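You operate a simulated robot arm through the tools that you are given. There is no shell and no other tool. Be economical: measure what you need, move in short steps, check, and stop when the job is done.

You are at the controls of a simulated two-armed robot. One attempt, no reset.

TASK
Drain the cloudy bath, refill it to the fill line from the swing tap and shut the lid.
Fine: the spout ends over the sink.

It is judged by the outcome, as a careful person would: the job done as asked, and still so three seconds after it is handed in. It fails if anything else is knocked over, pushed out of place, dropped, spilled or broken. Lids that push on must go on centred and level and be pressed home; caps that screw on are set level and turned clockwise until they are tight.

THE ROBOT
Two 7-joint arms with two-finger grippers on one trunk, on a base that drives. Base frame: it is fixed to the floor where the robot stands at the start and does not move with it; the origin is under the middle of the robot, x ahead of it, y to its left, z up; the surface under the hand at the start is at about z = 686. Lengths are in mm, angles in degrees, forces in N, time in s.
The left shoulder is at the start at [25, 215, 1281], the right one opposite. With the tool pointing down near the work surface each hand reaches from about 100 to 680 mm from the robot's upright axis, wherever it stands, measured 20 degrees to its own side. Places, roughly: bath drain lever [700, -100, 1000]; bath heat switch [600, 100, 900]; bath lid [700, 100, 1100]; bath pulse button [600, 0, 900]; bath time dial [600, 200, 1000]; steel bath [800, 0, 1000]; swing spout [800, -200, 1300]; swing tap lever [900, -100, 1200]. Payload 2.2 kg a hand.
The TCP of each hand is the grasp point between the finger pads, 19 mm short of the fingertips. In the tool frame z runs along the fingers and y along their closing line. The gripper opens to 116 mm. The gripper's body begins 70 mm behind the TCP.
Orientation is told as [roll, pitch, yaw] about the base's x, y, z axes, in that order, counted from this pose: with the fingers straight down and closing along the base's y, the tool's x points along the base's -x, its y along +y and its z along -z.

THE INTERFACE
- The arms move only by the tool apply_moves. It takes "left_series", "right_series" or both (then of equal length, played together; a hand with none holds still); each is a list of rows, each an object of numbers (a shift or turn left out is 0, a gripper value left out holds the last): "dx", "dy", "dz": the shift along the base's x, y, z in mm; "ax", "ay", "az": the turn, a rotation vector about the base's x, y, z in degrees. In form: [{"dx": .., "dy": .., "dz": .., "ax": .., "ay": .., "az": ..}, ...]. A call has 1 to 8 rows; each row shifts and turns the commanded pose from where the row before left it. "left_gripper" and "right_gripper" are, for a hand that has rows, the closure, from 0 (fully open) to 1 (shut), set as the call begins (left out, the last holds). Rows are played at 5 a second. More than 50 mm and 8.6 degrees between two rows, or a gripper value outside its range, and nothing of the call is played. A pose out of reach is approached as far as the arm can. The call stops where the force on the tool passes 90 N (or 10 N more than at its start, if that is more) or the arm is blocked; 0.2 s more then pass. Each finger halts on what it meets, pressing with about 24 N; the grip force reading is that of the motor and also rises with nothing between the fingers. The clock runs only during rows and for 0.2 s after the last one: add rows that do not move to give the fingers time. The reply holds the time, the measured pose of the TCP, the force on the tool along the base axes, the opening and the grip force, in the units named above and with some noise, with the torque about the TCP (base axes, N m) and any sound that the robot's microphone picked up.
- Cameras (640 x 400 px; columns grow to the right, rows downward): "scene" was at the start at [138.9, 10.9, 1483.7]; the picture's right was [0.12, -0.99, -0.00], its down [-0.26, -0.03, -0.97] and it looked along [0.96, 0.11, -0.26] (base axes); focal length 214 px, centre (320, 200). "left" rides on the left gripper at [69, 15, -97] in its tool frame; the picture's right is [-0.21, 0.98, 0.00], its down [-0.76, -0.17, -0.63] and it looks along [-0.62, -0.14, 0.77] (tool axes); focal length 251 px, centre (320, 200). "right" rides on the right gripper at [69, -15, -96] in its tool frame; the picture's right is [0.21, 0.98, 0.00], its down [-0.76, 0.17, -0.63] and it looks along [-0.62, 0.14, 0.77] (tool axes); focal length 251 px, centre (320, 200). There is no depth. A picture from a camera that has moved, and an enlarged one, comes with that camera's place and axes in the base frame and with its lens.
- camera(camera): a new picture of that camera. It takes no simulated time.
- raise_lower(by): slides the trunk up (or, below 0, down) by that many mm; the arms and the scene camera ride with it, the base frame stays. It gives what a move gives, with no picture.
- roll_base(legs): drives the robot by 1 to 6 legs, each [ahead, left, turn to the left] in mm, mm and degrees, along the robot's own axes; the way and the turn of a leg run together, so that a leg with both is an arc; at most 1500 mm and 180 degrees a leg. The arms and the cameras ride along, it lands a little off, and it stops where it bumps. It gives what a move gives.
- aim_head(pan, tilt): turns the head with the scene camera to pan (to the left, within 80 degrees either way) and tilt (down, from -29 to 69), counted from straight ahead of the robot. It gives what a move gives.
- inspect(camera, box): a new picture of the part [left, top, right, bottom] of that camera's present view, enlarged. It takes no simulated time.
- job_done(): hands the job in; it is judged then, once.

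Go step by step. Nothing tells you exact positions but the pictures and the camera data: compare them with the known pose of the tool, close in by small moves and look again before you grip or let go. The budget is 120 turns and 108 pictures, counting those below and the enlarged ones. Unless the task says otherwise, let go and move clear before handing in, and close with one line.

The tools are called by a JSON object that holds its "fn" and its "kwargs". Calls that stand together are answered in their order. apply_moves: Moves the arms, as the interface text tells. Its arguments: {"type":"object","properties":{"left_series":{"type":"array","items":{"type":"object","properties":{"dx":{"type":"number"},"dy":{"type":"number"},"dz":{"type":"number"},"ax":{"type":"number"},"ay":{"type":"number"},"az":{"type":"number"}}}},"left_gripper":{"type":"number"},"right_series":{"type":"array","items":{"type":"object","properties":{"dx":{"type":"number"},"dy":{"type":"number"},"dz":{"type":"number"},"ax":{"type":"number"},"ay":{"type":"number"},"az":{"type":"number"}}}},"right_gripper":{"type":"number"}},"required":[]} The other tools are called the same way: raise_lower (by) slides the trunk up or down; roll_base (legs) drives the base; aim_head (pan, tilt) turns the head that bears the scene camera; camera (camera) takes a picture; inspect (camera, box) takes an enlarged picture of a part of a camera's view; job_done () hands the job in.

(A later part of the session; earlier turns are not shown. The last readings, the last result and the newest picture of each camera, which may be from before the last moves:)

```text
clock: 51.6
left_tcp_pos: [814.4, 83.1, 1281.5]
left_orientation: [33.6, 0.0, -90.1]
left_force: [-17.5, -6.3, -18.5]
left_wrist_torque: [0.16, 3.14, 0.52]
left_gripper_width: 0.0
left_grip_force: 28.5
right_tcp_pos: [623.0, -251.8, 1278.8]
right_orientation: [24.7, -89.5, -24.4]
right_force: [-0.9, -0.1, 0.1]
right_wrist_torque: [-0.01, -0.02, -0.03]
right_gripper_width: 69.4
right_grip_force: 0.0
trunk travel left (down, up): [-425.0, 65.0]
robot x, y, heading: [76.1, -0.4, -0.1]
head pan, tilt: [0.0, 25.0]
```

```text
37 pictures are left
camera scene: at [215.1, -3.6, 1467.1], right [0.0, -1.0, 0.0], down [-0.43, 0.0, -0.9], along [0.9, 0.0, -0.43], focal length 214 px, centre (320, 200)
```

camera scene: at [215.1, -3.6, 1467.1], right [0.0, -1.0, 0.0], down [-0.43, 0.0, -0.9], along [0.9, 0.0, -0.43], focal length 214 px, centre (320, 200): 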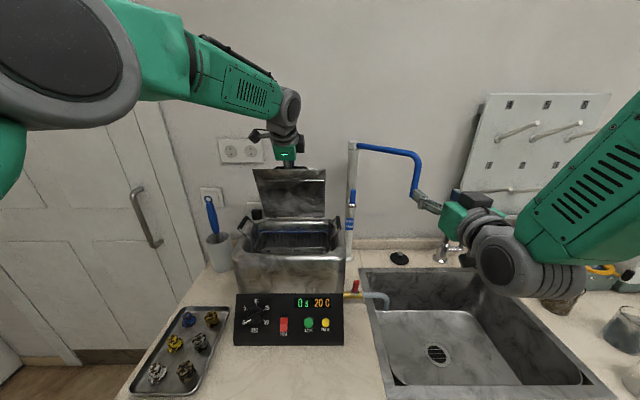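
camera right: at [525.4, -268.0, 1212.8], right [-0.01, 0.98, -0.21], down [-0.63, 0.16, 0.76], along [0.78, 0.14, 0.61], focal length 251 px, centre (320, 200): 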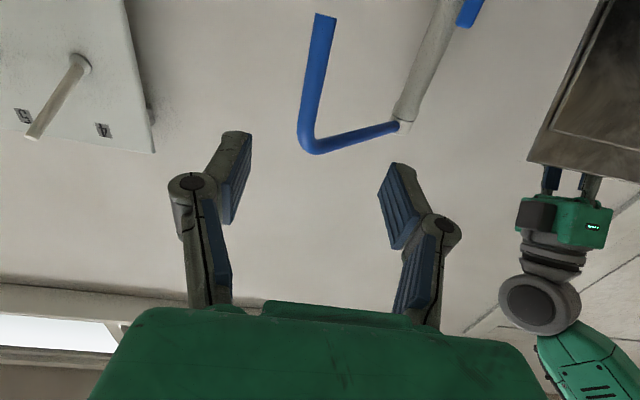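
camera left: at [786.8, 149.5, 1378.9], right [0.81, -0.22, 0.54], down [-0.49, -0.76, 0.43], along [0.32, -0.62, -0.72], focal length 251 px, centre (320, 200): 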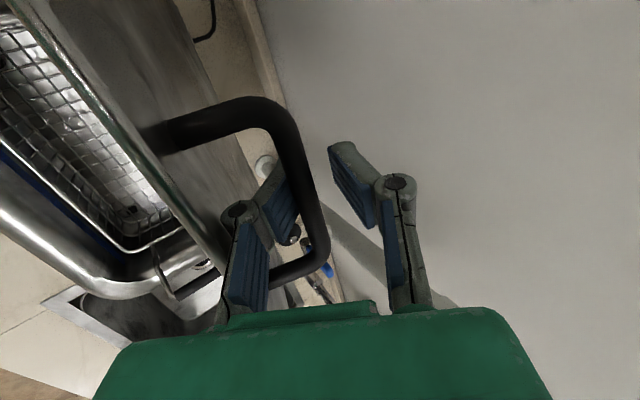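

The drop pipe is confirmed at about (742,-256), z 1222–1324, between my fingers' line. I'll move forward so it sits between the fingers.

{"fn": "apply_moves", "kwargs": {"right_series": [{"dx": 40, "dy": -4}, {"dx": 40}, {"dx": 33}, {}]}}

{"fn": "camera", "kwargs": {"camera": "right"}}

```text
clock: 52.6
left_tcp_pos: [814.9, 82.9, 1281.5]
left_orientation: [33.6, 0.2, -90.0]
left_force: [-17.1, -5.9, -18.0]
left_wrist_torque: [-0.08, 3.1, 0.14]
left_gripper_width: 0.0
left_grip_force: 28.0
right_tcp_pos: [733.5, -252.6, 1277.4]
right_orientation: [21.9, -89.5, -21.5]
right_force: [0.5, 0.3, -0.2]
right_wrist_torque: [0.0, 0.0, -0.01]
right_gripper_width: 69.4
right_grip_force: 0.0
trunk travel left (down, up): [-425.0, 65.0]
robot x, y, heading: [78.7, 1.1, -0.0]
head pan, tilt: [0.0, 25.0]
```

```text
36 pictures are left
camera right: at [635.6, -268.8, 1211.7], right [-0.01, 0.98, -0.21], down [-0.63, 0.16, 0.76], along [0.78, 0.14, 0.61], focal length 251 px, centre (320, 200)
```

right: 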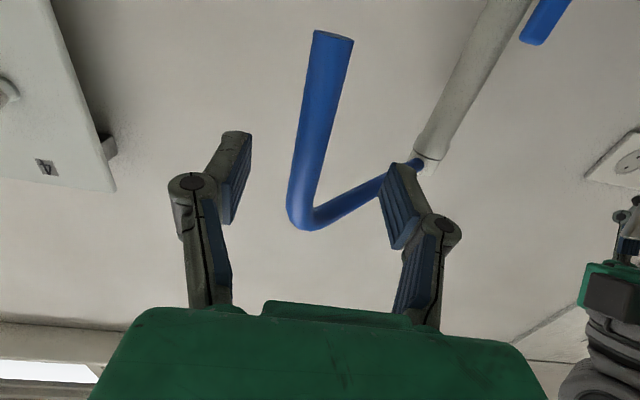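

{"fn": "apply_moves", "kwargs": {"right_series": [{"dx": 9, "dy": -3}, {}]}}

{"fn": "apply_moves", "kwargs": {"right_series": [{}, {}, {}], "right_gripper": 0.83}}

{"fn": "camera", "kwargs": {"camera": "right"}}

```text
clock: 53.2
left_tcp_pos: [815.2, 82.4, 1282.7]
left_orientation: [33.6, 0.2, -89.9]
left_force: [-17.1, -5.7, -18.7]
left_wrist_torque: [-0.07, 3.04, 0.12]
left_gripper_width: 0.2
left_grip_force: 28.7
right_tcp_pos: [741.4, -257.3, 1278.3]
right_orientation: [28.2, -89.4, -27.9]
right_force: [0.2, 0.5, -0.7]
right_wrist_torque: [0.0, -0.02, 0.01]
right_gripper_width: 69.3
right_grip_force: 0.1
trunk travel left (down, up): [-425.0, 65.0]
robot x, y, heading: [74.5, -2.6, -0.2]
head pan, tilt: [0.0, 25.0]
```

```text
clock: 54.0
left_tcp_pos: [815.0, 82.5, 1280.9]
left_orientation: [33.6, 0.2, -90.0]
left_force: [-16.7, -4.8, -19.0]
left_wrist_torque: [0.01, 2.95, 0.21]
left_gripper_width: 0.0
left_grip_force: 28.7
right_tcp_pos: [741.8, -257.3, 1277.1]
right_orientation: [25.2, -89.4, -24.8]
right_force: [-0.1, 0.7, 0.9]
right_wrist_torque: [0.0, -0.01, 0.02]
right_gripper_width: 20.2
right_grip_force: 0.2
trunk travel left (down, up): [-425.0, 65.0]
robot x, y, heading: [79.7, 2.2, -0.1]
head pan, tilt: [0.0, 25.0]
```

```text
35 pictures are left
camera right: at [644.1, -273.1, 1210.8], right [-0.01, 0.98, -0.21], down [-0.63, 0.16, 0.76], along [0.78, 0.14, 0.61], focal length 251 px, centre (320, 200)
```

right: 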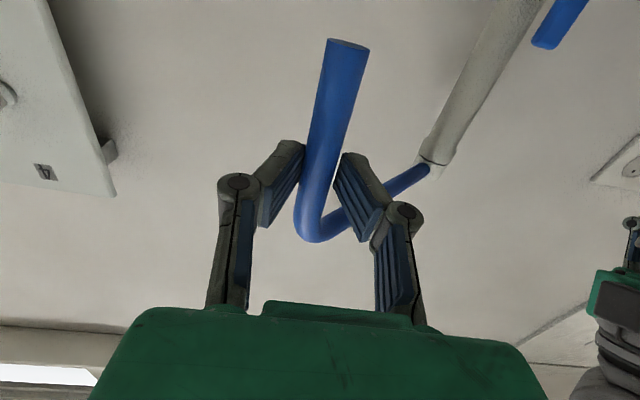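

The pipe is caught between the fingers. Now I'll swing it along the arc around the pole (877,-115, R≈196) toward the bath.

{"fn": "apply_moves", "kwargs": {"right_series": [{"dx": -13.5, "dy": 14.5}, {"dx": -12, "dy": 15}, {"dx": -10, "dy": 16}, {"dx": -8.5, "dy": 17}, {"dx": -7, "dy": 19}, {"dx": -5.5, "dy": 20}, {"dx": -3, "dy": 20}, {"dx": -1.5, "dy": 20.5}]}}

{"fn": "camera", "kwargs": {"camera": "scene"}}

```text
clock: 55.8
left_tcp_pos: [815.6, 82.9, 1281.1]
left_orientation: [33.6, 0.1, -90.0]
left_force: [-15.0, -4.7, -19.4]
left_wrist_torque: [-0.05, 2.73, 0.18]
left_gripper_width: 0.0
left_grip_force: 28.9
right_tcp_pos: [682.9, -115.4, 1280.1]
right_orientation: [24.1, -89.5, -23.8]
right_force: [0.1, 0.0, 0.7]
right_wrist_torque: [-0.04, -0.04, 0.0]
right_gripper_width: 19.8
right_grip_force: 0.1
trunk travel left (down, up): [-425.0, 65.0]
robot x, y, heading: [77.1, 1.8, 0.1]
head pan, tilt: [0.0, 25.0]
```

```text
34 pictures are left
camera scene: at [216.4, -2.0, 1467.0], right [0.0, -1.0, 0.0], down [-0.43, 0.0, -0.9], along [0.9, 0.0, -0.43], focal length 214 px, centre (320, 200)
```

scene: 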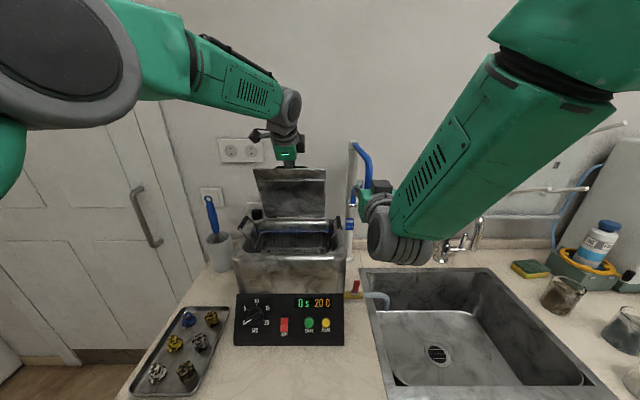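

The spout is following. I'll continue to about 38° past straight, over the bath.

{"fn": "apply_moves", "kwargs": {"right_series": [{"dx": 1, "dy": 20.5}, {"dx": 3.2, "dy": 20.3}, {"dx": 5.3, "dy": 19.8}, {"dx": 7.4, "dy": 19}, {"dx": 9.3, "dy": 18.3}, {"dx": 11, "dy": 17}, {"dx": 5, "dy": 6}, {}]}}

{"fn": "camera", "kwargs": {"camera": "scene"}}

{"fn": "inspect", "kwargs": {"camera": "scene", "box": [230, 130, 400, 270]}}

```text
clock: 57.8
left_tcp_pos: [810.4, 81.9, 1281.0]
left_orientation: [33.5, 0.0, -90.1]
left_force: [0.4, -3.5, -14.3]
left_wrist_torque: [0.13, 0.16, 0.26]
left_gripper_width: 0.0
left_grip_force: 28.5
right_tcp_pos: [734.2, -30.9, 1316.7]
right_orientation: [100.6, -85.3, -103.3]
right_force: [0.1, -0.6, 0.0]
right_wrist_torque: [-0.02, -0.03, 0.02]
right_gripper_width: 20.0
right_grip_force: 0.0
trunk travel left (down, up): [-425.0, 65.0]
robot x, y, heading: [78.8, -0.4, 0.2]
head pan, tilt: [0.0, 25.0]
stopped in row 8 (right hand): the arm was blocked; the commanded pose is now the measured one
```

```text
33 pictures are left
camera scene: at [218.7, -0.3, 1466.9], right [0.0, -1.0, 0.0], down [-0.43, 0.0, -0.9], along [0.9, 0.0, -0.43], focal length 214 px, centre (320, 200)
```

scene: 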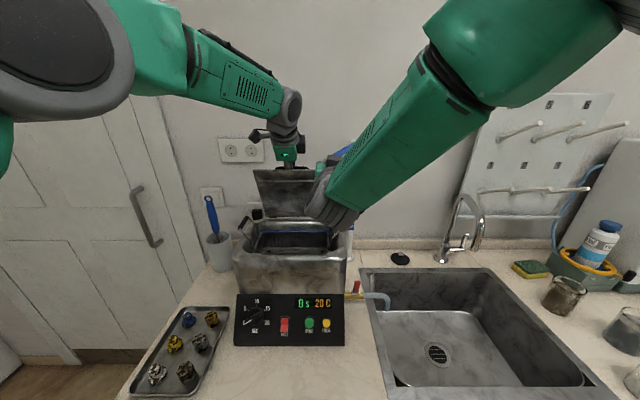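

```text
2.86 times, centred on (315, 200) of scene
camera zoom: at [218.7, -0.3, 1466.9], right [0.0, -1.0, 0.0], down [-0.43, 0.0, -0.9], along [0.9, 0.0, -0.43], focal length 613 px, centre (334, 200)
```

zoom: 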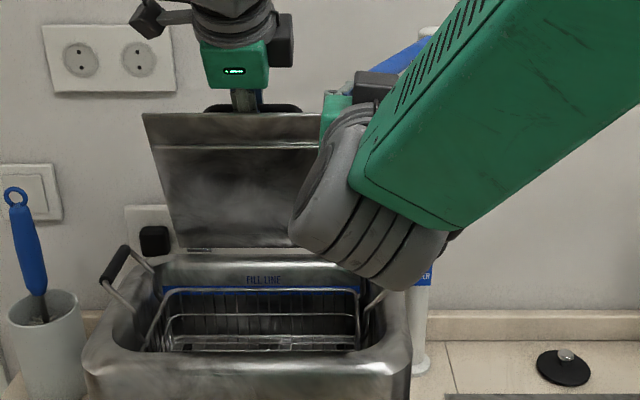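

The right hand stopped short and rose 37 mm, so I'll check where the spout is from the right camera.

{"fn": "camera", "kwargs": {"camera": "right"}}

{"fn": "camera", "kwargs": {"camera": "left"}}

```text
31 pictures are left
camera right: at [637.9, -36.8, 1245.9], right [0.05, 0.99, -0.13], down [-0.64, 0.14, 0.76], along [0.77, 0.05, 0.64], focal length 251 px, centre (320, 200)
```

right: 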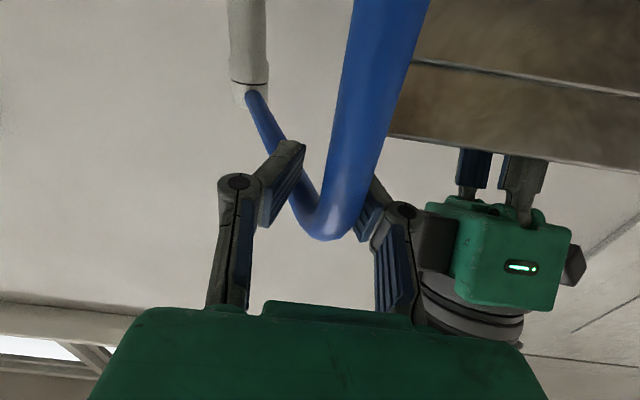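

```text
30 pictures are left
camera left: at [769.8, 151.1, 1371.5], right [0.82, -0.22, 0.54], down [-0.49, -0.76, 0.44], along [0.31, -0.62, -0.72], focal length 251 px, centre (320, 200)
```

left: 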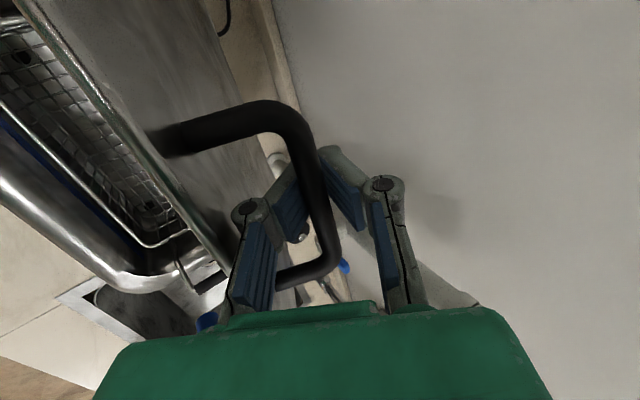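

The spout is at about (716,-27), just inside the bath edge, with the right arm near a limit. I'll turn the hand left and lower it to free the arm, then push the spout further over the bath.

{"fn": "apply_moves", "kwargs": {"right_series": [{"az": 8, "dx": -8}, {"az": 8, "dz": -10, "dx": -4}, {"az": 8, "dz": -12}, {"az": 6, "dz": -10}, {}]}}

{"fn": "camera", "kwargs": {"camera": "right"}}

```text
clock: 59.0
left_tcp_pos: [811.8, 82.6, 1280.7]
left_orientation: [33.5, 0.1, -90.0]
left_force: [-3.1, -3.2, -24.3]
left_wrist_torque: [0.22, 0.7, 0.47]
left_gripper_width: 0.2
left_grip_force: 28.8
right_tcp_pos: [723.0, -29.0, 1283.3]
right_orientation: [101.1, -85.3, -73.7]
right_force: [0.2, -0.1, -0.1]
right_wrist_torque: [0.04, 0.01, 0.01]
right_gripper_width: 19.8
right_grip_force: 0.2
trunk travel left (down, up): [-425.0, 65.0]
robot x, y, heading: [77.5, 0.9, 0.1]
head pan, tilt: [0.0, 25.0]
```

```text
29 pictures are left
camera right: at [641.8, -82.0, 1212.4], right [-0.45, 0.88, -0.14], down [-0.62, -0.2, 0.76], along [0.64, 0.43, 0.64], focal length 251 px, centre (320, 200)
```

right: 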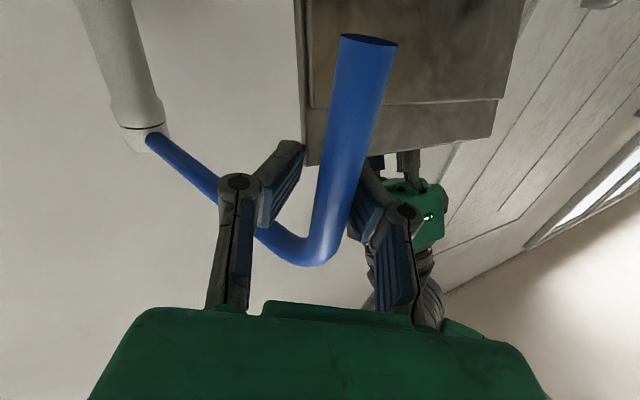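

The arm is free again. I'll push the spout along its arc by about another 13°.

{"fn": "apply_moves", "kwargs": {"right_series": [{"dx": 7, "dy": 13}, {"dx": 8, "dy": 12.5}, {"dx": 9, "dy": 12}, {}]}}

{"fn": "camera", "kwargs": {"camera": "right"}}

{"fn": "inspect", "kwargs": {"camera": "scene", "box": [230, 130, 400, 270]}}

```text
clock: 60.0
left_tcp_pos: [812.6, 82.0, 1281.4]
left_orientation: [33.4, 0.7, -89.7]
left_force: [-0.1, 35.1, -25.7]
left_wrist_torque: [-0.36, 0.76, -0.73]
left_gripper_width: 0.2
left_grip_force: 28.2
right_tcp_pos: [752.6, -6.3, 1283.1]
right_orientation: [102.4, -85.0, -76.2]
right_force: [-4.2, -59.9, 1.9]
right_wrist_torque: [0.27, -0.03, -0.65]
right_gripper_width: 62.5
right_grip_force: 22.0
trunk travel left (down, up): [-425.0, 65.0]
robot x, y, heading: [78.1, -0.2, 0.1]
head pan, tilt: [0.0, 25.0]
```

```text
28 pictures are left
camera right: at [670.0, -56.4, 1213.2], right [-0.43, 0.89, -0.13], down [-0.63, -0.19, 0.76], along [0.65, 0.41, 0.64], focal length 251 px, centre (320, 200)
```

right: 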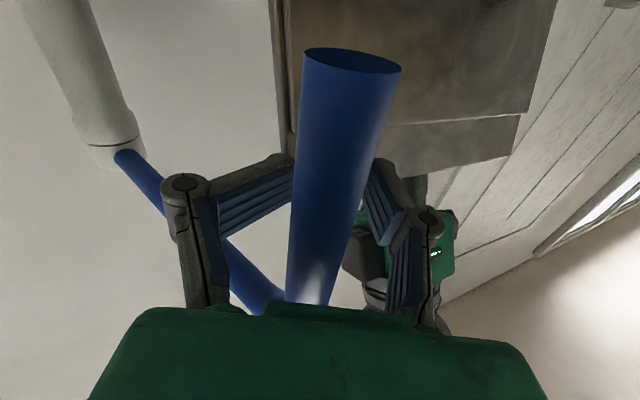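

```text
2.86 times, centred on (315, 200) of scene
camera zoom: at [221.1, -11.5, 1466.5], right [0.0, -1.0, -0.01], down [-0.43, 0.01, -0.9], along [0.9, 0.0, -0.43], focal length 613 px, centre (334, 200)
```

zoom: 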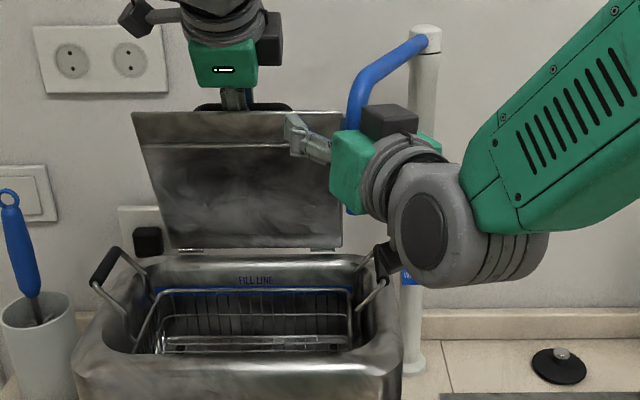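

The fingertips touched the lid's edge and the spout itself hasn't gone further (end ≈(712,-30)). I'll back the hand off the lid, then test gently whether the spout is at a stop.

{"fn": "apply_moves", "kwargs": {"right_series": [{"dx": -15, "dy": -12}, {"dx": -15, "dy": -12}, {"dx": -10, "dy": -4}, {}, {}]}}

{"fn": "apply_moves", "kwargs": {"right_series": [{"dx": 2, "dy": 8}, {"dx": 3, "dy": 8}, {}]}}

{"fn": "camera", "kwargs": {"camera": "right"}}

```text
clock: 61.2
left_tcp_pos: [817.1, 82.6, 1281.8]
left_orientation: [33.3, 0.3, -89.8]
left_force: [-26.3, 11.3, 10.6]
left_wrist_torque: [-0.07, 4.3, 0.08]
left_gripper_width: 0.1
left_grip_force: 28.8
right_tcp_pos: [717.3, -27.5, 1281.9]
right_orientation: [104.2, -85.2, -77.9]
right_force: [79.1, -20.4, 0.7]
right_wrist_torque: [-0.28, -1.08, 2.69]
right_gripper_width: 40.3
right_grip_force: 15.4
trunk travel left (down, up): [-425.0, 65.0]
robot x, y, heading: [81.1, -2.8, 0.1]
head pan, tilt: [0.0, 25.0]
```

```text
clock: 62.0
left_tcp_pos: [818.2, 81.9, 1280.8]
left_orientation: [33.4, 0.3, -89.9]
left_force: [-18.3, 13.3, 9.3]
left_wrist_torque: [-0.12, 2.95, -0.11]
left_gripper_width: 0.1
left_grip_force: 28.5
right_tcp_pos: [721.2, -12.5, 1281.6]
right_orientation: [103.1, -85.3, -76.7]
right_force: [70.6, -25.5, 1.3]
right_wrist_torque: [-0.36, -0.96, 2.5]
right_gripper_width: 40.3
right_grip_force: 15.3
trunk travel left (down, up): [-425.0, 65.0]
robot x, y, heading: [75.3, 2.0, -0.1]
head pan, tilt: [0.0, 25.0]
```

```text
26 pictures are left
camera right: at [639.6, -64.6, 1212.0], right [-0.44, 0.89, -0.13], down [-0.63, -0.19, 0.76], along [0.65, 0.41, 0.64], focal length 251 px, centre (320, 200)
```

right: 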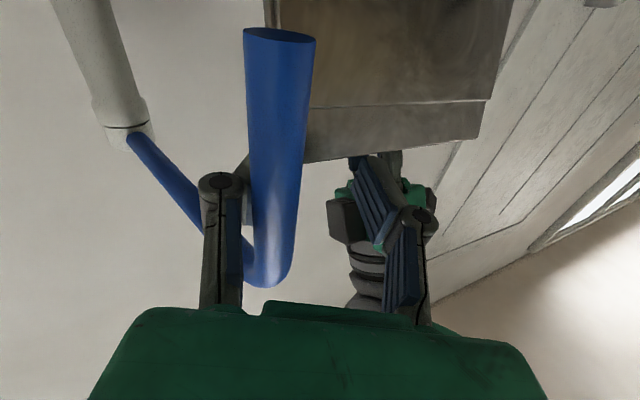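

The near finger is hooked behind the pipe, so I'll open the gripper to release it.

{"fn": "apply_moves", "kwargs": {"right_series": [{}, {}, {}], "right_gripper": 0.0}}

{"fn": "camera", "kwargs": {"camera": "right"}}

```text
clock: 62.8
left_tcp_pos: [809.6, 83.8, 1282.2]
left_orientation: [33.5, 0.1, -90.1]
left_force: [-10.6, -4.0, -15.7]
left_wrist_torque: [-0.09, 2.05, 0.0]
left_gripper_width: 0.0
left_grip_force: 28.9
right_tcp_pos: [707.9, -3.7, 1282.0]
right_orientation: [101.5, -85.4, -74.0]
right_force: [0.1, 0.2, -0.6]
right_wrist_torque: [-0.01, 0.03, 0.02]
right_gripper_width: 115.6
right_grip_force: 0.1
trunk travel left (down, up): [-425.0, 65.0]
robot x, y, heading: [78.4, -1.9, 0.2]
head pan, tilt: [0.0, 25.0]
```

```text
25 pictures are left
camera right: at [627.5, -56.7, 1212.7], right [-0.45, 0.88, -0.14], down [-0.62, -0.2, 0.76], along [0.64, 0.43, 0.64], focal length 251 px, centre (320, 200)
```

right: 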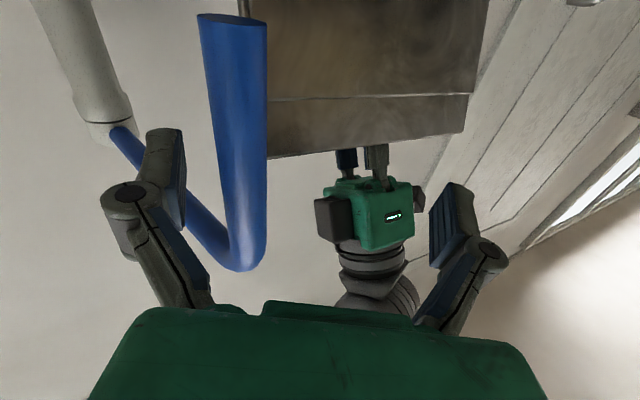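

I'm free now. I'll back out, close the fist and push the pipe with the outside of the closed fingers, which needs less sideways reach.

{"fn": "apply_moves", "kwargs": {"right_series": [{"dx": -35, "dy": -20}, {"dx": -35, "dy": -20}, {"dy": -30, "az": -6}, {"dy": -10, "az": -6}, {}]}}

{"fn": "apply_moves", "kwargs": {"right_series": [{}, {}, {}, {"dx": 35}, {"dx": 40}, {}], "right_gripper": 1.0}}

{"fn": "camera", "kwargs": {"camera": "right"}}

```text
clock: 64.0
left_tcp_pos: [810.8, 83.3, 1282.5]
left_orientation: [33.5, 0.2, -90.1]
left_force: [-10.0, -2.5, -20.3]
left_wrist_torque: [0.02, 2.1, 0.21]
left_gripper_width: 0.0
left_grip_force: 28.3
right_tcp_pos: [638.7, -84.7, 1282.5]
right_orientation: [102.1, -85.4, -86.9]
right_force: [0.3, 0.9, -0.3]
right_wrist_torque: [0.01, -0.01, 0.03]
right_gripper_width: 116.3
right_grip_force: 0.1
trunk travel left (down, up): [-425.0, 65.0]
robot x, y, heading: [77.6, 2.5, 0.1]
head pan, tilt: [0.0, 25.0]
```

```text
clock: 65.4
left_tcp_pos: [810.9, 82.9, 1281.8]
left_orientation: [33.5, 0.2, -90.0]
left_force: [-10.6, -3.1, -21.0]
left_wrist_torque: [-0.09, 2.02, 0.11]
left_gripper_width: 0.0
left_grip_force: 28.1
right_tcp_pos: [712.9, -87.0, 1281.4]
right_orientation: [101.7, -85.3, -86.4]
right_force: [0.6, -0.3, -0.2]
right_wrist_torque: [0.0, 0.0, 0.03]
right_gripper_width: 0.0
right_grip_force: 23.8
trunk travel left (down, up): [-425.0, 65.0]
robot x, y, heading: [79.5, -1.7, 0.0]
head pan, tilt: [0.0, 25.0]
```

```text
24 pictures are left
camera right: at [622.4, -121.6, 1210.3], right [-0.26, 0.96, -0.14], down [-0.65, -0.07, 0.76], along [0.71, 0.28, 0.64], focal length 251 px, centre (320, 200)
```

right: 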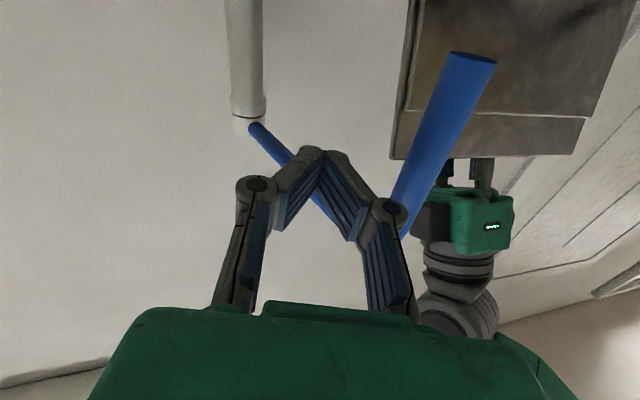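

The fist is on the sink side of the pipe. I'll push it toward the bath along the tangent.

{"fn": "apply_moves", "kwargs": {"right_series": [{"dy": 14}, {"dy": 14, "dx": 2}, {"dy": 14, "dx": 5}, {"dy": 14, "dx": 6}, {"dy": 14, "dx": 7}]}}

{"fn": "camera", "kwargs": {"camera": "right"}}

```text
clock: 66.6
left_tcp_pos: [809.4, 83.4, 1282.4]
left_orientation: [33.5, 0.1, -90.0]
left_force: [-8.5, -3.3, -20.8]
left_wrist_torque: [0.03, 1.93, 0.28]
left_gripper_width: 0.1
left_grip_force: 29.2
right_tcp_pos: [735.7, -13.9, 1283.5]
right_orientation: [101.4, -85.5, -86.1]
right_force: [-0.2, -0.7, -0.6]
right_wrist_torque: [0.01, -0.01, -0.01]
right_gripper_width: 0.0
right_grip_force: 23.9
trunk travel left (down, up): [-425.0, 65.0]
robot x, y, heading: [77.8, -2.3, -0.2]
head pan, tilt: [0.0, 25.0]
```

```text
23 pictures are left
camera right: at [645.5, -48.5, 1213.1], right [-0.26, 0.96, -0.14], down [-0.65, -0.07, 0.76], along [0.71, 0.29, 0.64], focal length 251 px, centre (320, 200)
```

right: 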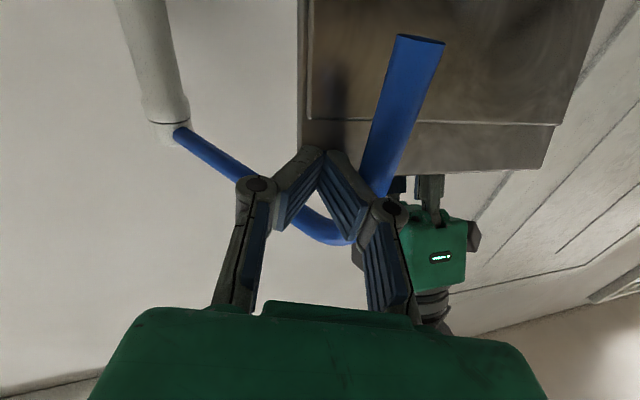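

The spout is now over the bath, with its end at about (732,12). Next comes the tap lever on the pole, so I'll zoom in on it.

{"fn": "inspect", "kwargs": {"camera": "scene", "box": [320, 160, 400, 230]}}

```text
5.71 times, centred on (360, 195) of scene
camera zoom: at [218.7, -1.0, 1466.7], right [0.0, -1.0, 0.0], down [-0.43, 0.0, -0.9], along [0.9, 0.0, -0.43], focal length 1226 px, centre (91, 229)
```

zoom: 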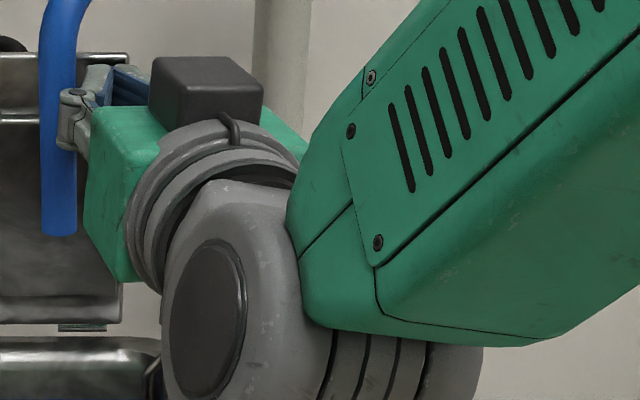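

{"fn": "apply_moves", "kwargs": {"right_series": [{"dx": -15, "dy": -30}, {"dx": -30, "dy": -35}, {"dx": -30, "dy": -35}, {"dy": -40, "dz": -25}, {"dy": -20, "dz": -40}, {"dz": -40}, {}]}}

{"fn": "inspect", "kwargs": {"camera": "scene", "box": [320, 160, 400, 230]}}

{"fn": "camera", "kwargs": {"camera": "right"}}

```text
clock: 68.2
left_tcp_pos: [809.8, 82.1, 1283.4]
left_orientation: [33.5, 0.2, -90.1]
left_force: [-8.9, -3.5, -21.6]
left_wrist_torque: [0.24, 1.83, 0.61]
left_gripper_width: 0.0
left_grip_force: 28.6
right_tcp_pos: [662.4, -176.7, 1180.6]
right_orientation: [101.8, -85.3, -86.4]
right_force: [0.5, 0.2, -1.1]
right_wrist_torque: [0.0, -0.01, 0.0]
right_gripper_width: 0.0
right_grip_force: 24.1
trunk travel left (down, up): [-425.0, 65.0]
robot x, y, heading: [73.2, -0.7, -0.1]
head pan, tilt: [0.0, 25.0]
```

```text
5.71 times, centred on (360, 195) of scene
camera zoom: at [218.9, -2.2, 1466.7], right [0.0, -1.0, 0.0], down [-0.43, 0.0, -0.9], along [0.9, 0.0, -0.43], focal length 1226 px, centre (91, 229)
```

zoom: 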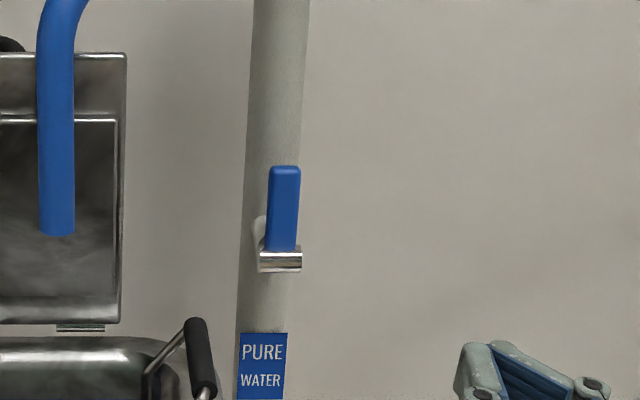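

```text
20 pictures are left
camera right: at [571.4, -212.1, 1110.7], right [-0.26, 0.96, -0.14], down [-0.65, -0.07, 0.76], along [0.71, 0.28, 0.64], focal length 251 px, centre (320, 200)
```

right: 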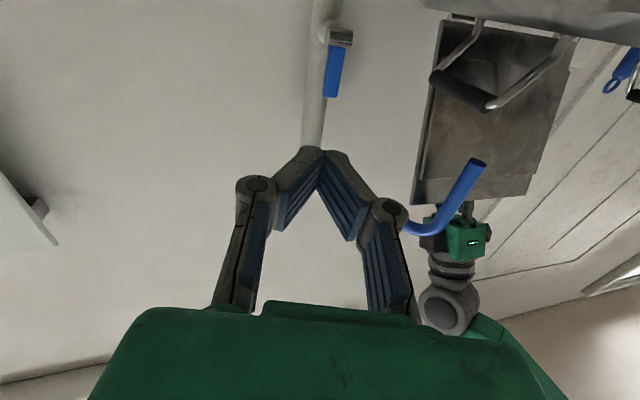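

The tap lever has the same build as the drain valve: tip at about (850,-110,1200), barrel near z=1143, and the pole right behind it. I'll grip it by its sides and pull it forward, approaching with the hand tilted slightly down to clear the basket handle.

{"fn": "apply_moves", "kwargs": {"right_series": [{"dz": 10, "ay": 8, "az": -4}, {"dz": 10, "ay": 7, "az": -4}, {"dx": 35, "dy": 25}, {"dx": 40, "dy": 25}, {"dx": 45, "dy": 13}, {}], "right_gripper": 0.6}}

{"fn": "camera", "kwargs": {"camera": "right"}}

```text
refused: row 1 steps farther than a row can; nothing moved
```

```text
19 pictures are left
camera right: at [571.4, -212.1, 1110.7], right [-0.26, 0.96, -0.14], down [-0.65, -0.07, 0.76], along [0.71, 0.28, 0.64], focal length 251 px, centre (320, 200)
```

right: 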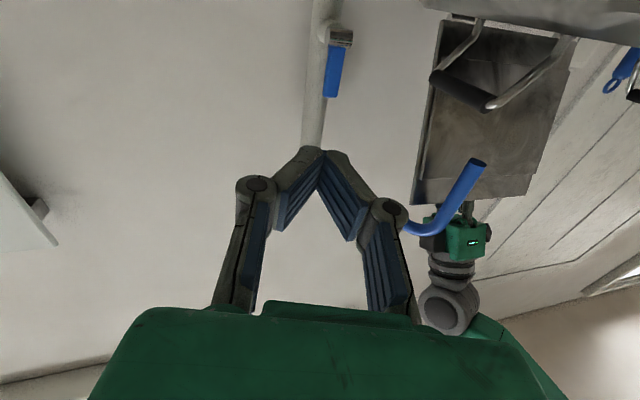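

The turn per row was too large, so I'll resend with smaller turns.

{"fn": "apply_moves", "kwargs": {"right_series": [{"dz": 10, "ay": 7, "az": -3}, {"dz": 10, "ay": 7, "az": -3}, {"dx": 35, "dy": 25, "az": -2}, {"dx": 40, "dy": 25}, {"dx": 45, "dy": 13}, {}], "right_gripper": 0.6}}

```text
clock: 69.6
left_tcp_pos: [812.3, 83.4, 1281.1]
left_orientation: [33.5, 0.2, -90.0]
left_force: [-9.0, -3.2, -21.4]
left_wrist_torque: [-0.17, 1.76, -0.08]
left_gripper_width: 0.0
left_grip_force: 28.5
right_tcp_pos: [783.6, -109.2, 1198.4]
right_orientation: [30.2, -75.2, -23.6]
right_force: [-1.1, 0.6, -0.6]
right_wrist_torque: [0.01, 0.02, 0.04]
right_gripper_width: 46.6
right_grip_force: 0.0
trunk travel left (down, up): [-425.0, 65.0]
robot x, y, heading: [77.9, -0.3, 0.3]
head pan, tilt: [0.0, 25.0]
```

{"fn": "camera", "kwargs": {"camera": "right"}}

{"fn": "inspect", "kwargs": {"camera": "scene", "box": [280, 160, 400, 260]}}

```text
18 pictures are left
camera right: at [673.7, -130.4, 1152.9], right [-0.15, 0.99, -0.08], down [-0.45, 0.01, 0.89], along [0.88, 0.17, 0.44], focal length 251 px, centre (320, 200)
```

right: 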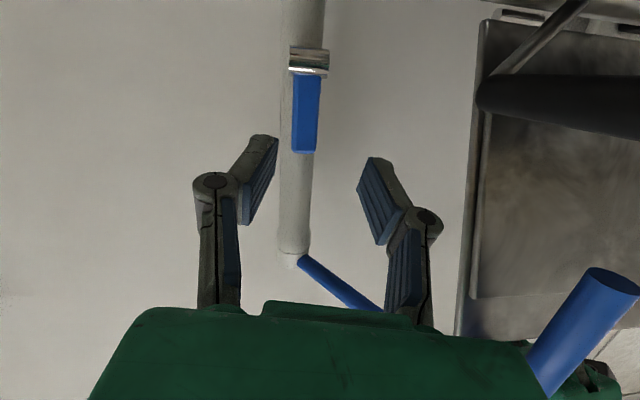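

```text
4.00 times, centred on (340, 210) of scene
camera zoom: at [219.4, -1.0, 1466.7], right [0.0, -1.0, 0.0], down [-0.43, 0.0, -0.9], along [0.9, 0.0, -0.43], focal length 858 px, centre (240, 160)
```

zoom: 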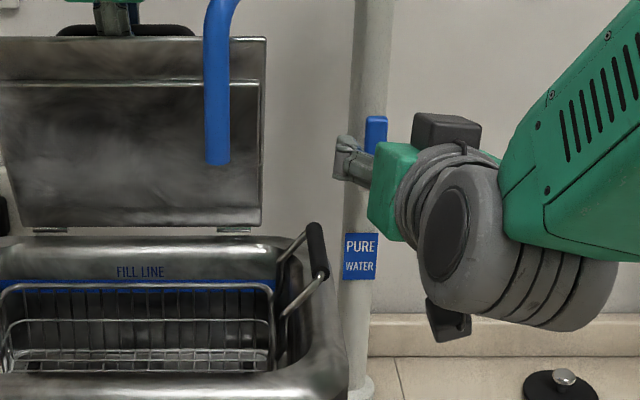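

The lever is centred between the fingers. I'll move forward to it and close.

{"fn": "apply_moves", "kwargs": {"right_series": [{"dx": 20, "dy": -1, "dz": -4}, {"dx": 20, "dy": -1, "dz": -4}, {"dx": 13, "dy": -1, "dz": -4}, {}]}}

{"fn": "apply_moves", "kwargs": {"right_series": [{}, {}, {}], "right_gripper": 1.0}}

{"fn": "camera", "kwargs": {"camera": "right"}}

```text
clock: 70.6
left_tcp_pos: [812.4, 81.8, 1282.6]
left_orientation: [33.5, 0.1, -90.0]
left_force: [-8.6, -3.2, -22.2]
left_wrist_torque: [-0.11, 1.7, 0.03]
left_gripper_width: 0.2
left_grip_force: 28.5
right_tcp_pos: [832.2, -113.3, 1184.7]
right_orientation: [30.1, -75.3, -23.4]
right_force: [-0.6, -0.3, -0.1]
right_wrist_torque: [-0.01, 0.0, -0.01]
right_gripper_width: 46.7
right_grip_force: 0.1
trunk travel left (down, up): [-425.0, 65.0]
robot x, y, heading: [74.5, -1.2, -0.1]
head pan, tilt: [0.0, 25.0]
```

```text
clock: 71.4
left_tcp_pos: [811.1, 83.2, 1282.6]
left_orientation: [33.6, 0.1, -90.0]
left_force: [-7.6, -7.7, -21.8]
left_wrist_torque: [0.22, 1.65, 0.48]
left_gripper_width: 0.0
left_grip_force: 28.6
right_tcp_pos: [833.1, -113.7, 1186.9]
right_orientation: [29.8, -75.2, -23.2]
right_force: [0.5, 4.7, -0.4]
right_wrist_torque: [-1.19, -0.03, 0.22]
right_gripper_width: 21.2
right_grip_force: 45.0
trunk travel left (down, up): [-425.0, 65.0]
robot x, y, heading: [75.7, 0.4, 0.1]
head pan, tilt: [0.0, 25.0]
```

```text
16 pictures are left
camera right: at [724.1, -134.1, 1139.8], right [-0.15, 0.98, -0.08], down [-0.45, 0.01, 0.89], along [0.88, 0.17, 0.44], focal length 251 px, centre (320, 200)
```

right: 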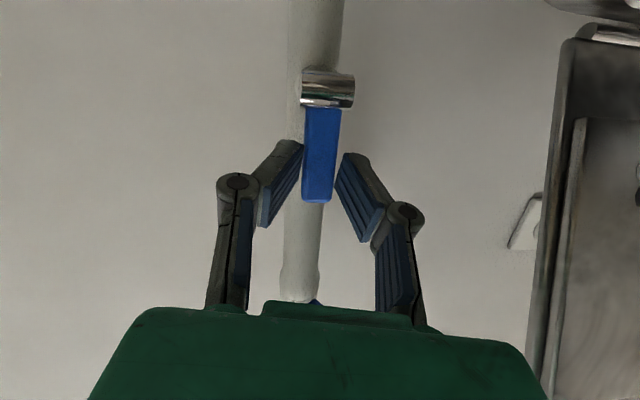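

The lever is gripped at 21 mm. I'll pull it forward and slightly down to open the tap a bit, then check.

{"fn": "apply_moves", "kwargs": {"right_series": [{"dx": -8, "dz": -1}, {"dx": -8, "dz": -3}, {"dx": -8, "dz": -5}]}}

{"fn": "inspect", "kwargs": {"camera": "scene", "box": [240, 150, 380, 265]}}

```text
clock: 72.2
left_tcp_pos: [811.5, 82.7, 1281.3]
left_orientation: [33.5, 0.3, -90.0]
left_force: [-6.4, -5.0, -23.8]
left_wrist_torque: [0.08, 1.52, 0.34]
left_gripper_width: 0.0
left_grip_force: 28.5
right_tcp_pos: [809.6, -116.3, 1175.5]
right_orientation: [30.5, -75.1, -23.8]
right_force: [-0.2, -1.2, 0.5]
right_wrist_torque: [-0.01, -0.01, -0.01]
right_gripper_width: 0.0
right_grip_force: 28.9
trunk travel left (down, up): [-425.0, 65.0]
robot x, y, heading: [81.9, -1.6, -0.1]
head pan, tilt: [0.0, 25.0]
```

```text
3.48 times, centred on (310, 208) of scene
camera zoom: at [220.1, -1.7, 1466.6], right [0.0, -1.0, 0.0], down [-0.43, 0.0, -0.9], along [0.9, 0.0, -0.43], focal length 746 px, centre (355, 174)
```

zoom: 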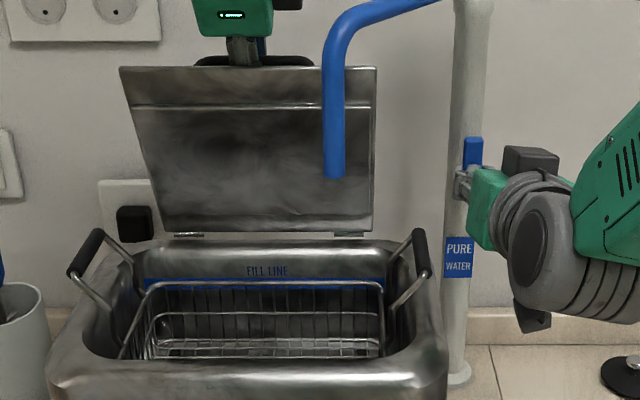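

The fingers slipped off because only the tips held. I'll go about 15 mm deeper and re-grip.

{"fn": "apply_moves", "kwargs": {"right_series": [{}, {}, {"dx": 12, "dy": 1, "dz": 4}, {"dx": 14, "dy": 1, "dz": 3}, {"dx": 10, "dy": 1, "dz": 1}, {}], "right_gripper": 0.55}}

{"fn": "apply_moves", "kwargs": {"right_series": [{}, {}, {}], "right_gripper": 1.0}}

```text
clock: 73.6
left_tcp_pos: [811.6, 82.9, 1281.0]
left_orientation: [33.5, 0.2, -90.0]
left_force: [-7.0, -3.6, -22.8]
left_wrist_torque: [0.05, 1.45, 0.23]
left_gripper_width: 0.0
left_grip_force: 28.8
right_tcp_pos: [846.0, -113.1, 1185.1]
right_orientation: [30.0, -75.2, -23.2]
right_force: [-0.2, -0.8, 0.1]
right_wrist_torque: [0.02, 0.01, -0.02]
right_gripper_width: 51.9
right_grip_force: 0.1
trunk travel left (down, up): [-425.0, 65.0]
robot x, y, heading: [78.7, -4.8, -0.1]
head pan, tilt: [0.0, 25.0]
```

```text
clock: 74.4
left_tcp_pos: [811.5, 83.1, 1282.0]
left_orientation: [33.4, 0.2, -90.0]
left_force: [-7.5, 1.9, -22.0]
left_wrist_torque: [-0.36, 1.62, -0.41]
left_gripper_width: 0.1
left_grip_force: 28.3
right_tcp_pos: [844.8, -111.5, 1184.6]
right_orientation: [30.0, -75.3, -23.2]
right_force: [2.9, -6.3, -0.9]
right_wrist_torque: [-1.4, -0.13, -0.03]
right_gripper_width: 17.6
right_grip_force: 43.0
trunk travel left (down, up): [-425.0, 65.0]
robot x, y, heading: [76.6, -1.7, 0.1]
head pan, tilt: [0.0, 25.0]
```

The grip is firmer, with full pad contact at 17.6 mm. I'll pull again.

{"fn": "apply_moves", "kwargs": {"right_series": [{"dx": -6, "dz": -1}, {"dx": -6, "dz": -2}, {"dx": -6, "dz": -3}, {"dx": -5, "dz": -3}]}}

{"fn": "inspect", "kwargs": {"camera": "scene", "box": [240, 150, 380, 265]}}

```text
clock: 75.4
left_tcp_pos: [811.8, 83.4, 1281.8]
left_orientation: [33.5, 0.3, -89.9]
left_force: [-6.1, 6.2, -24.1]
left_wrist_torque: [0.15, 1.2, 0.42]
left_gripper_width: 0.0
left_grip_force: 28.6
right_tcp_pos: [825.8, -112.2, 1182.0]
right_orientation: [32.1, -75.9, -25.7]
right_force: [23.9, -15.8, 24.4]
right_wrist_torque: [-0.75, -1.47, -0.28]
right_gripper_width: 20.7
right_grip_force: 44.6
trunk travel left (down, up): [-425.0, 65.0]
robot x, y, heading: [77.6, 0.7, 0.1]
head pan, tilt: [0.0, 25.0]
```

```text
3.48 times, centred on (310, 208) of scene
camera zoom: at [221.5, -3.1, 1466.7], right [0.0, -1.0, 0.0], down [-0.43, 0.0, -0.9], along [0.9, 0.0, -0.43], focal length 746 px, centre (355, 174)
```

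zoom: 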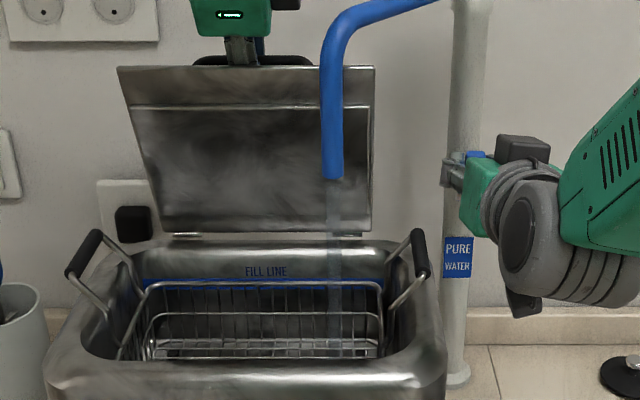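

Water is flowing from the spout into the bath. I'll hold here and watch the level.

{"fn": "apply_moves", "kwargs": {"right_series": [{}, {}, {}, {}, {}, {}, {}, {}]}}

{"fn": "inspect", "kwargs": {"camera": "scene", "box": [255, 210, 345, 260]}}

```text
clock: 77.2
left_tcp_pos: [812.1, 82.8, 1280.5]
left_orientation: [33.6, 0.2, -90.1]
left_force: [-2.7, 11.3, -23.5]
left_wrist_torque: [-0.05, 0.9, -0.08]
left_gripper_width: 0.1
left_grip_force: 28.6
right_tcp_pos: [824.0, -113.5, 1181.1]
right_orientation: [31.7, -76.0, -25.1]
right_force: [16.6, -21.8, 26.2]
right_wrist_torque: [-0.78, -1.33, -0.37]
right_gripper_width: 20.3
right_grip_force: 44.7
trunk travel left (down, up): [-425.0, 65.0]
robot x, y, heading: [76.9, 1.0, 0.1]
head pan, tilt: [0.0, 25.0]
```

```text
7.11 times, centred on (300, 235) of scene
camera zoom: at [220.3, -2.5, 1466.8], right [0.0, -1.0, 0.0], down [-0.43, 0.0, -0.9], along [0.9, 0.0, -0.43], focal length 1525 px, centre (462, -49)
```

zoom: 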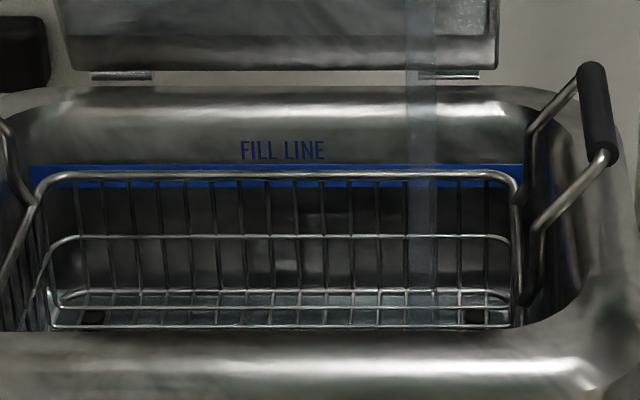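

{"fn": "apply_moves", "kwargs": {"right_series": [{}, {}, {}, {}, {}, {}, {}, {}]}}

{"fn": "inspect", "kwargs": {"camera": "scene", "box": [255, 210, 345, 260]}}

```text
clock: 79.0
left_tcp_pos: [811.4, 82.3, 1282.3]
left_orientation: [33.5, 0.2, -90.1]
left_force: [-3.2, 13.7, -24.9]
left_wrist_torque: [-0.11, 0.83, -0.09]
left_gripper_width: 0.0
left_grip_force: 28.0
right_tcp_pos: [824.4, -113.4, 1180.7]
right_orientation: [31.6, -76.0, -25.1]
right_force: [16.6, -21.5, 25.6]
right_wrist_torque: [-0.82, -1.28, -0.35]
right_gripper_width: 20.3
right_grip_force: 45.1
trunk travel left (down, up): [-425.0, 65.0]
robot x, y, heading: [78.1, -1.0, -0.3]
head pan, tilt: [0.0, 25.0]
```

```text
7.11 times, centred on (300, 235) of scene
camera zoom: at [220.1, -2.1, 1466.8], right [0.0, -1.0, 0.0], down [-0.43, 0.0, -0.9], along [0.9, 0.0, -0.43], focal length 1525 px, centre (462, -49)
```

zoom: 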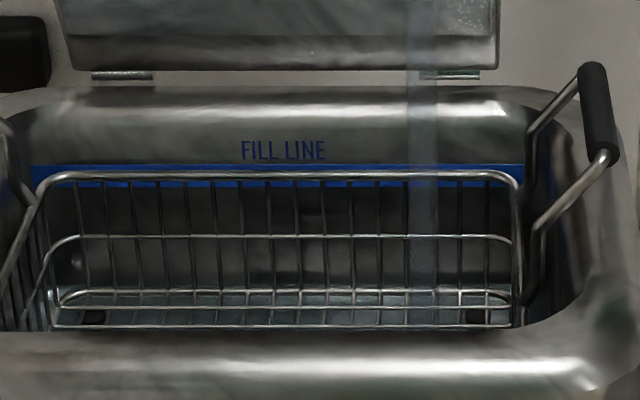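

The level rises slowly, so I'll wait longer before looking again.

{"fn": "apply_moves", "kwargs": {"right_series": [{}, {}, {}, {}, {}, {}, {}, {}]}}

{"fn": "apply_moves", "kwargs": {"right_series": [{}, {}, {}, {}, {}, {}, {}, {}]}}

{"fn": "apply_moves", "kwargs": {"right_series": [{}, {}, {}, {}, {}, {}, {}, {}]}}

{"fn": "inspect", "kwargs": {"camera": "scene", "box": [255, 210, 345, 260]}}

```text
clock: 80.8
left_tcp_pos: [810.2, 82.9, 1280.9]
left_orientation: [33.5, 0.2, -90.0]
left_force: [-3.3, 12.6, -24.2]
left_wrist_torque: [-0.1, 0.82, -0.08]
left_gripper_width: 0.1
left_grip_force: 28.4
right_tcp_pos: [824.5, -113.9, 1181.0]
right_orientation: [31.6, -76.0, -25.2]
right_force: [15.5, -21.5, 25.6]
right_wrist_torque: [-0.81, -1.26, -0.35]
right_gripper_width: 20.3
right_grip_force: 45.1
trunk travel left (down, up): [-425.0, 65.0]
robot x, y, heading: [77.1, 0.6, 0.2]
head pan, tilt: [0.0, 25.0]
```

```text
clock: 82.6
left_tcp_pos: [812.9, 84.1, 1282.1]
left_orientation: [33.5, 0.2, -89.9]
left_force: [-2.7, 10.9, -24.9]
left_wrist_torque: [-0.08, 0.81, -0.08]
left_gripper_width: 0.0
left_grip_force: 28.7
right_tcp_pos: [824.9, -113.7, 1180.8]
right_orientation: [31.6, -75.9, -25.2]
right_force: [14.7, -20.4, 25.4]
right_wrist_torque: [-0.79, -1.28, -0.36]
right_gripper_width: 20.3
right_grip_force: 44.6
trunk travel left (down, up): [-425.0, 65.0]
robot x, y, heading: [74.2, 0.6, -0.0]
head pan, tilt: [0.0, 25.0]
```

```text
clock: 84.4
left_tcp_pos: [811.2, 82.8, 1281.9]
left_orientation: [33.5, 0.2, -89.9]
left_force: [-1.4, 10.4, -26.2]
left_wrist_torque: [-0.09, 0.8, -0.07]
left_gripper_width: 0.0
left_grip_force: 28.5
right_tcp_pos: [824.3, -112.9, 1180.0]
right_orientation: [31.7, -75.8, -25.0]
right_force: [14.4, -20.6, 25.4]
right_wrist_torque: [-0.77, -1.23, -0.38]
right_gripper_width: 20.4
right_grip_force: 45.3
trunk travel left (down, up): [-425.0, 65.0]
robot x, y, heading: [75.8, 5.0, 0.1]
head pan, tilt: [0.0, 25.0]
```

```text
7.11 times, centred on (300, 235) of scene
camera zoom: at [219.9, -2.5, 1466.8], right [0.0, -1.0, 0.0], down [-0.43, 0.0, -0.9], along [0.9, 0.0, -0.43], focal length 1525 px, centre (462, -49)
```

zoom: 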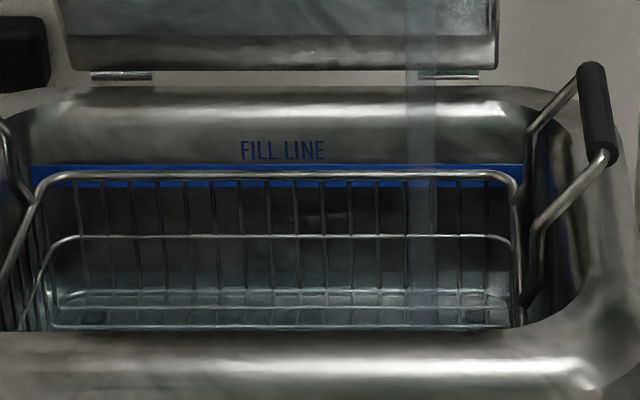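

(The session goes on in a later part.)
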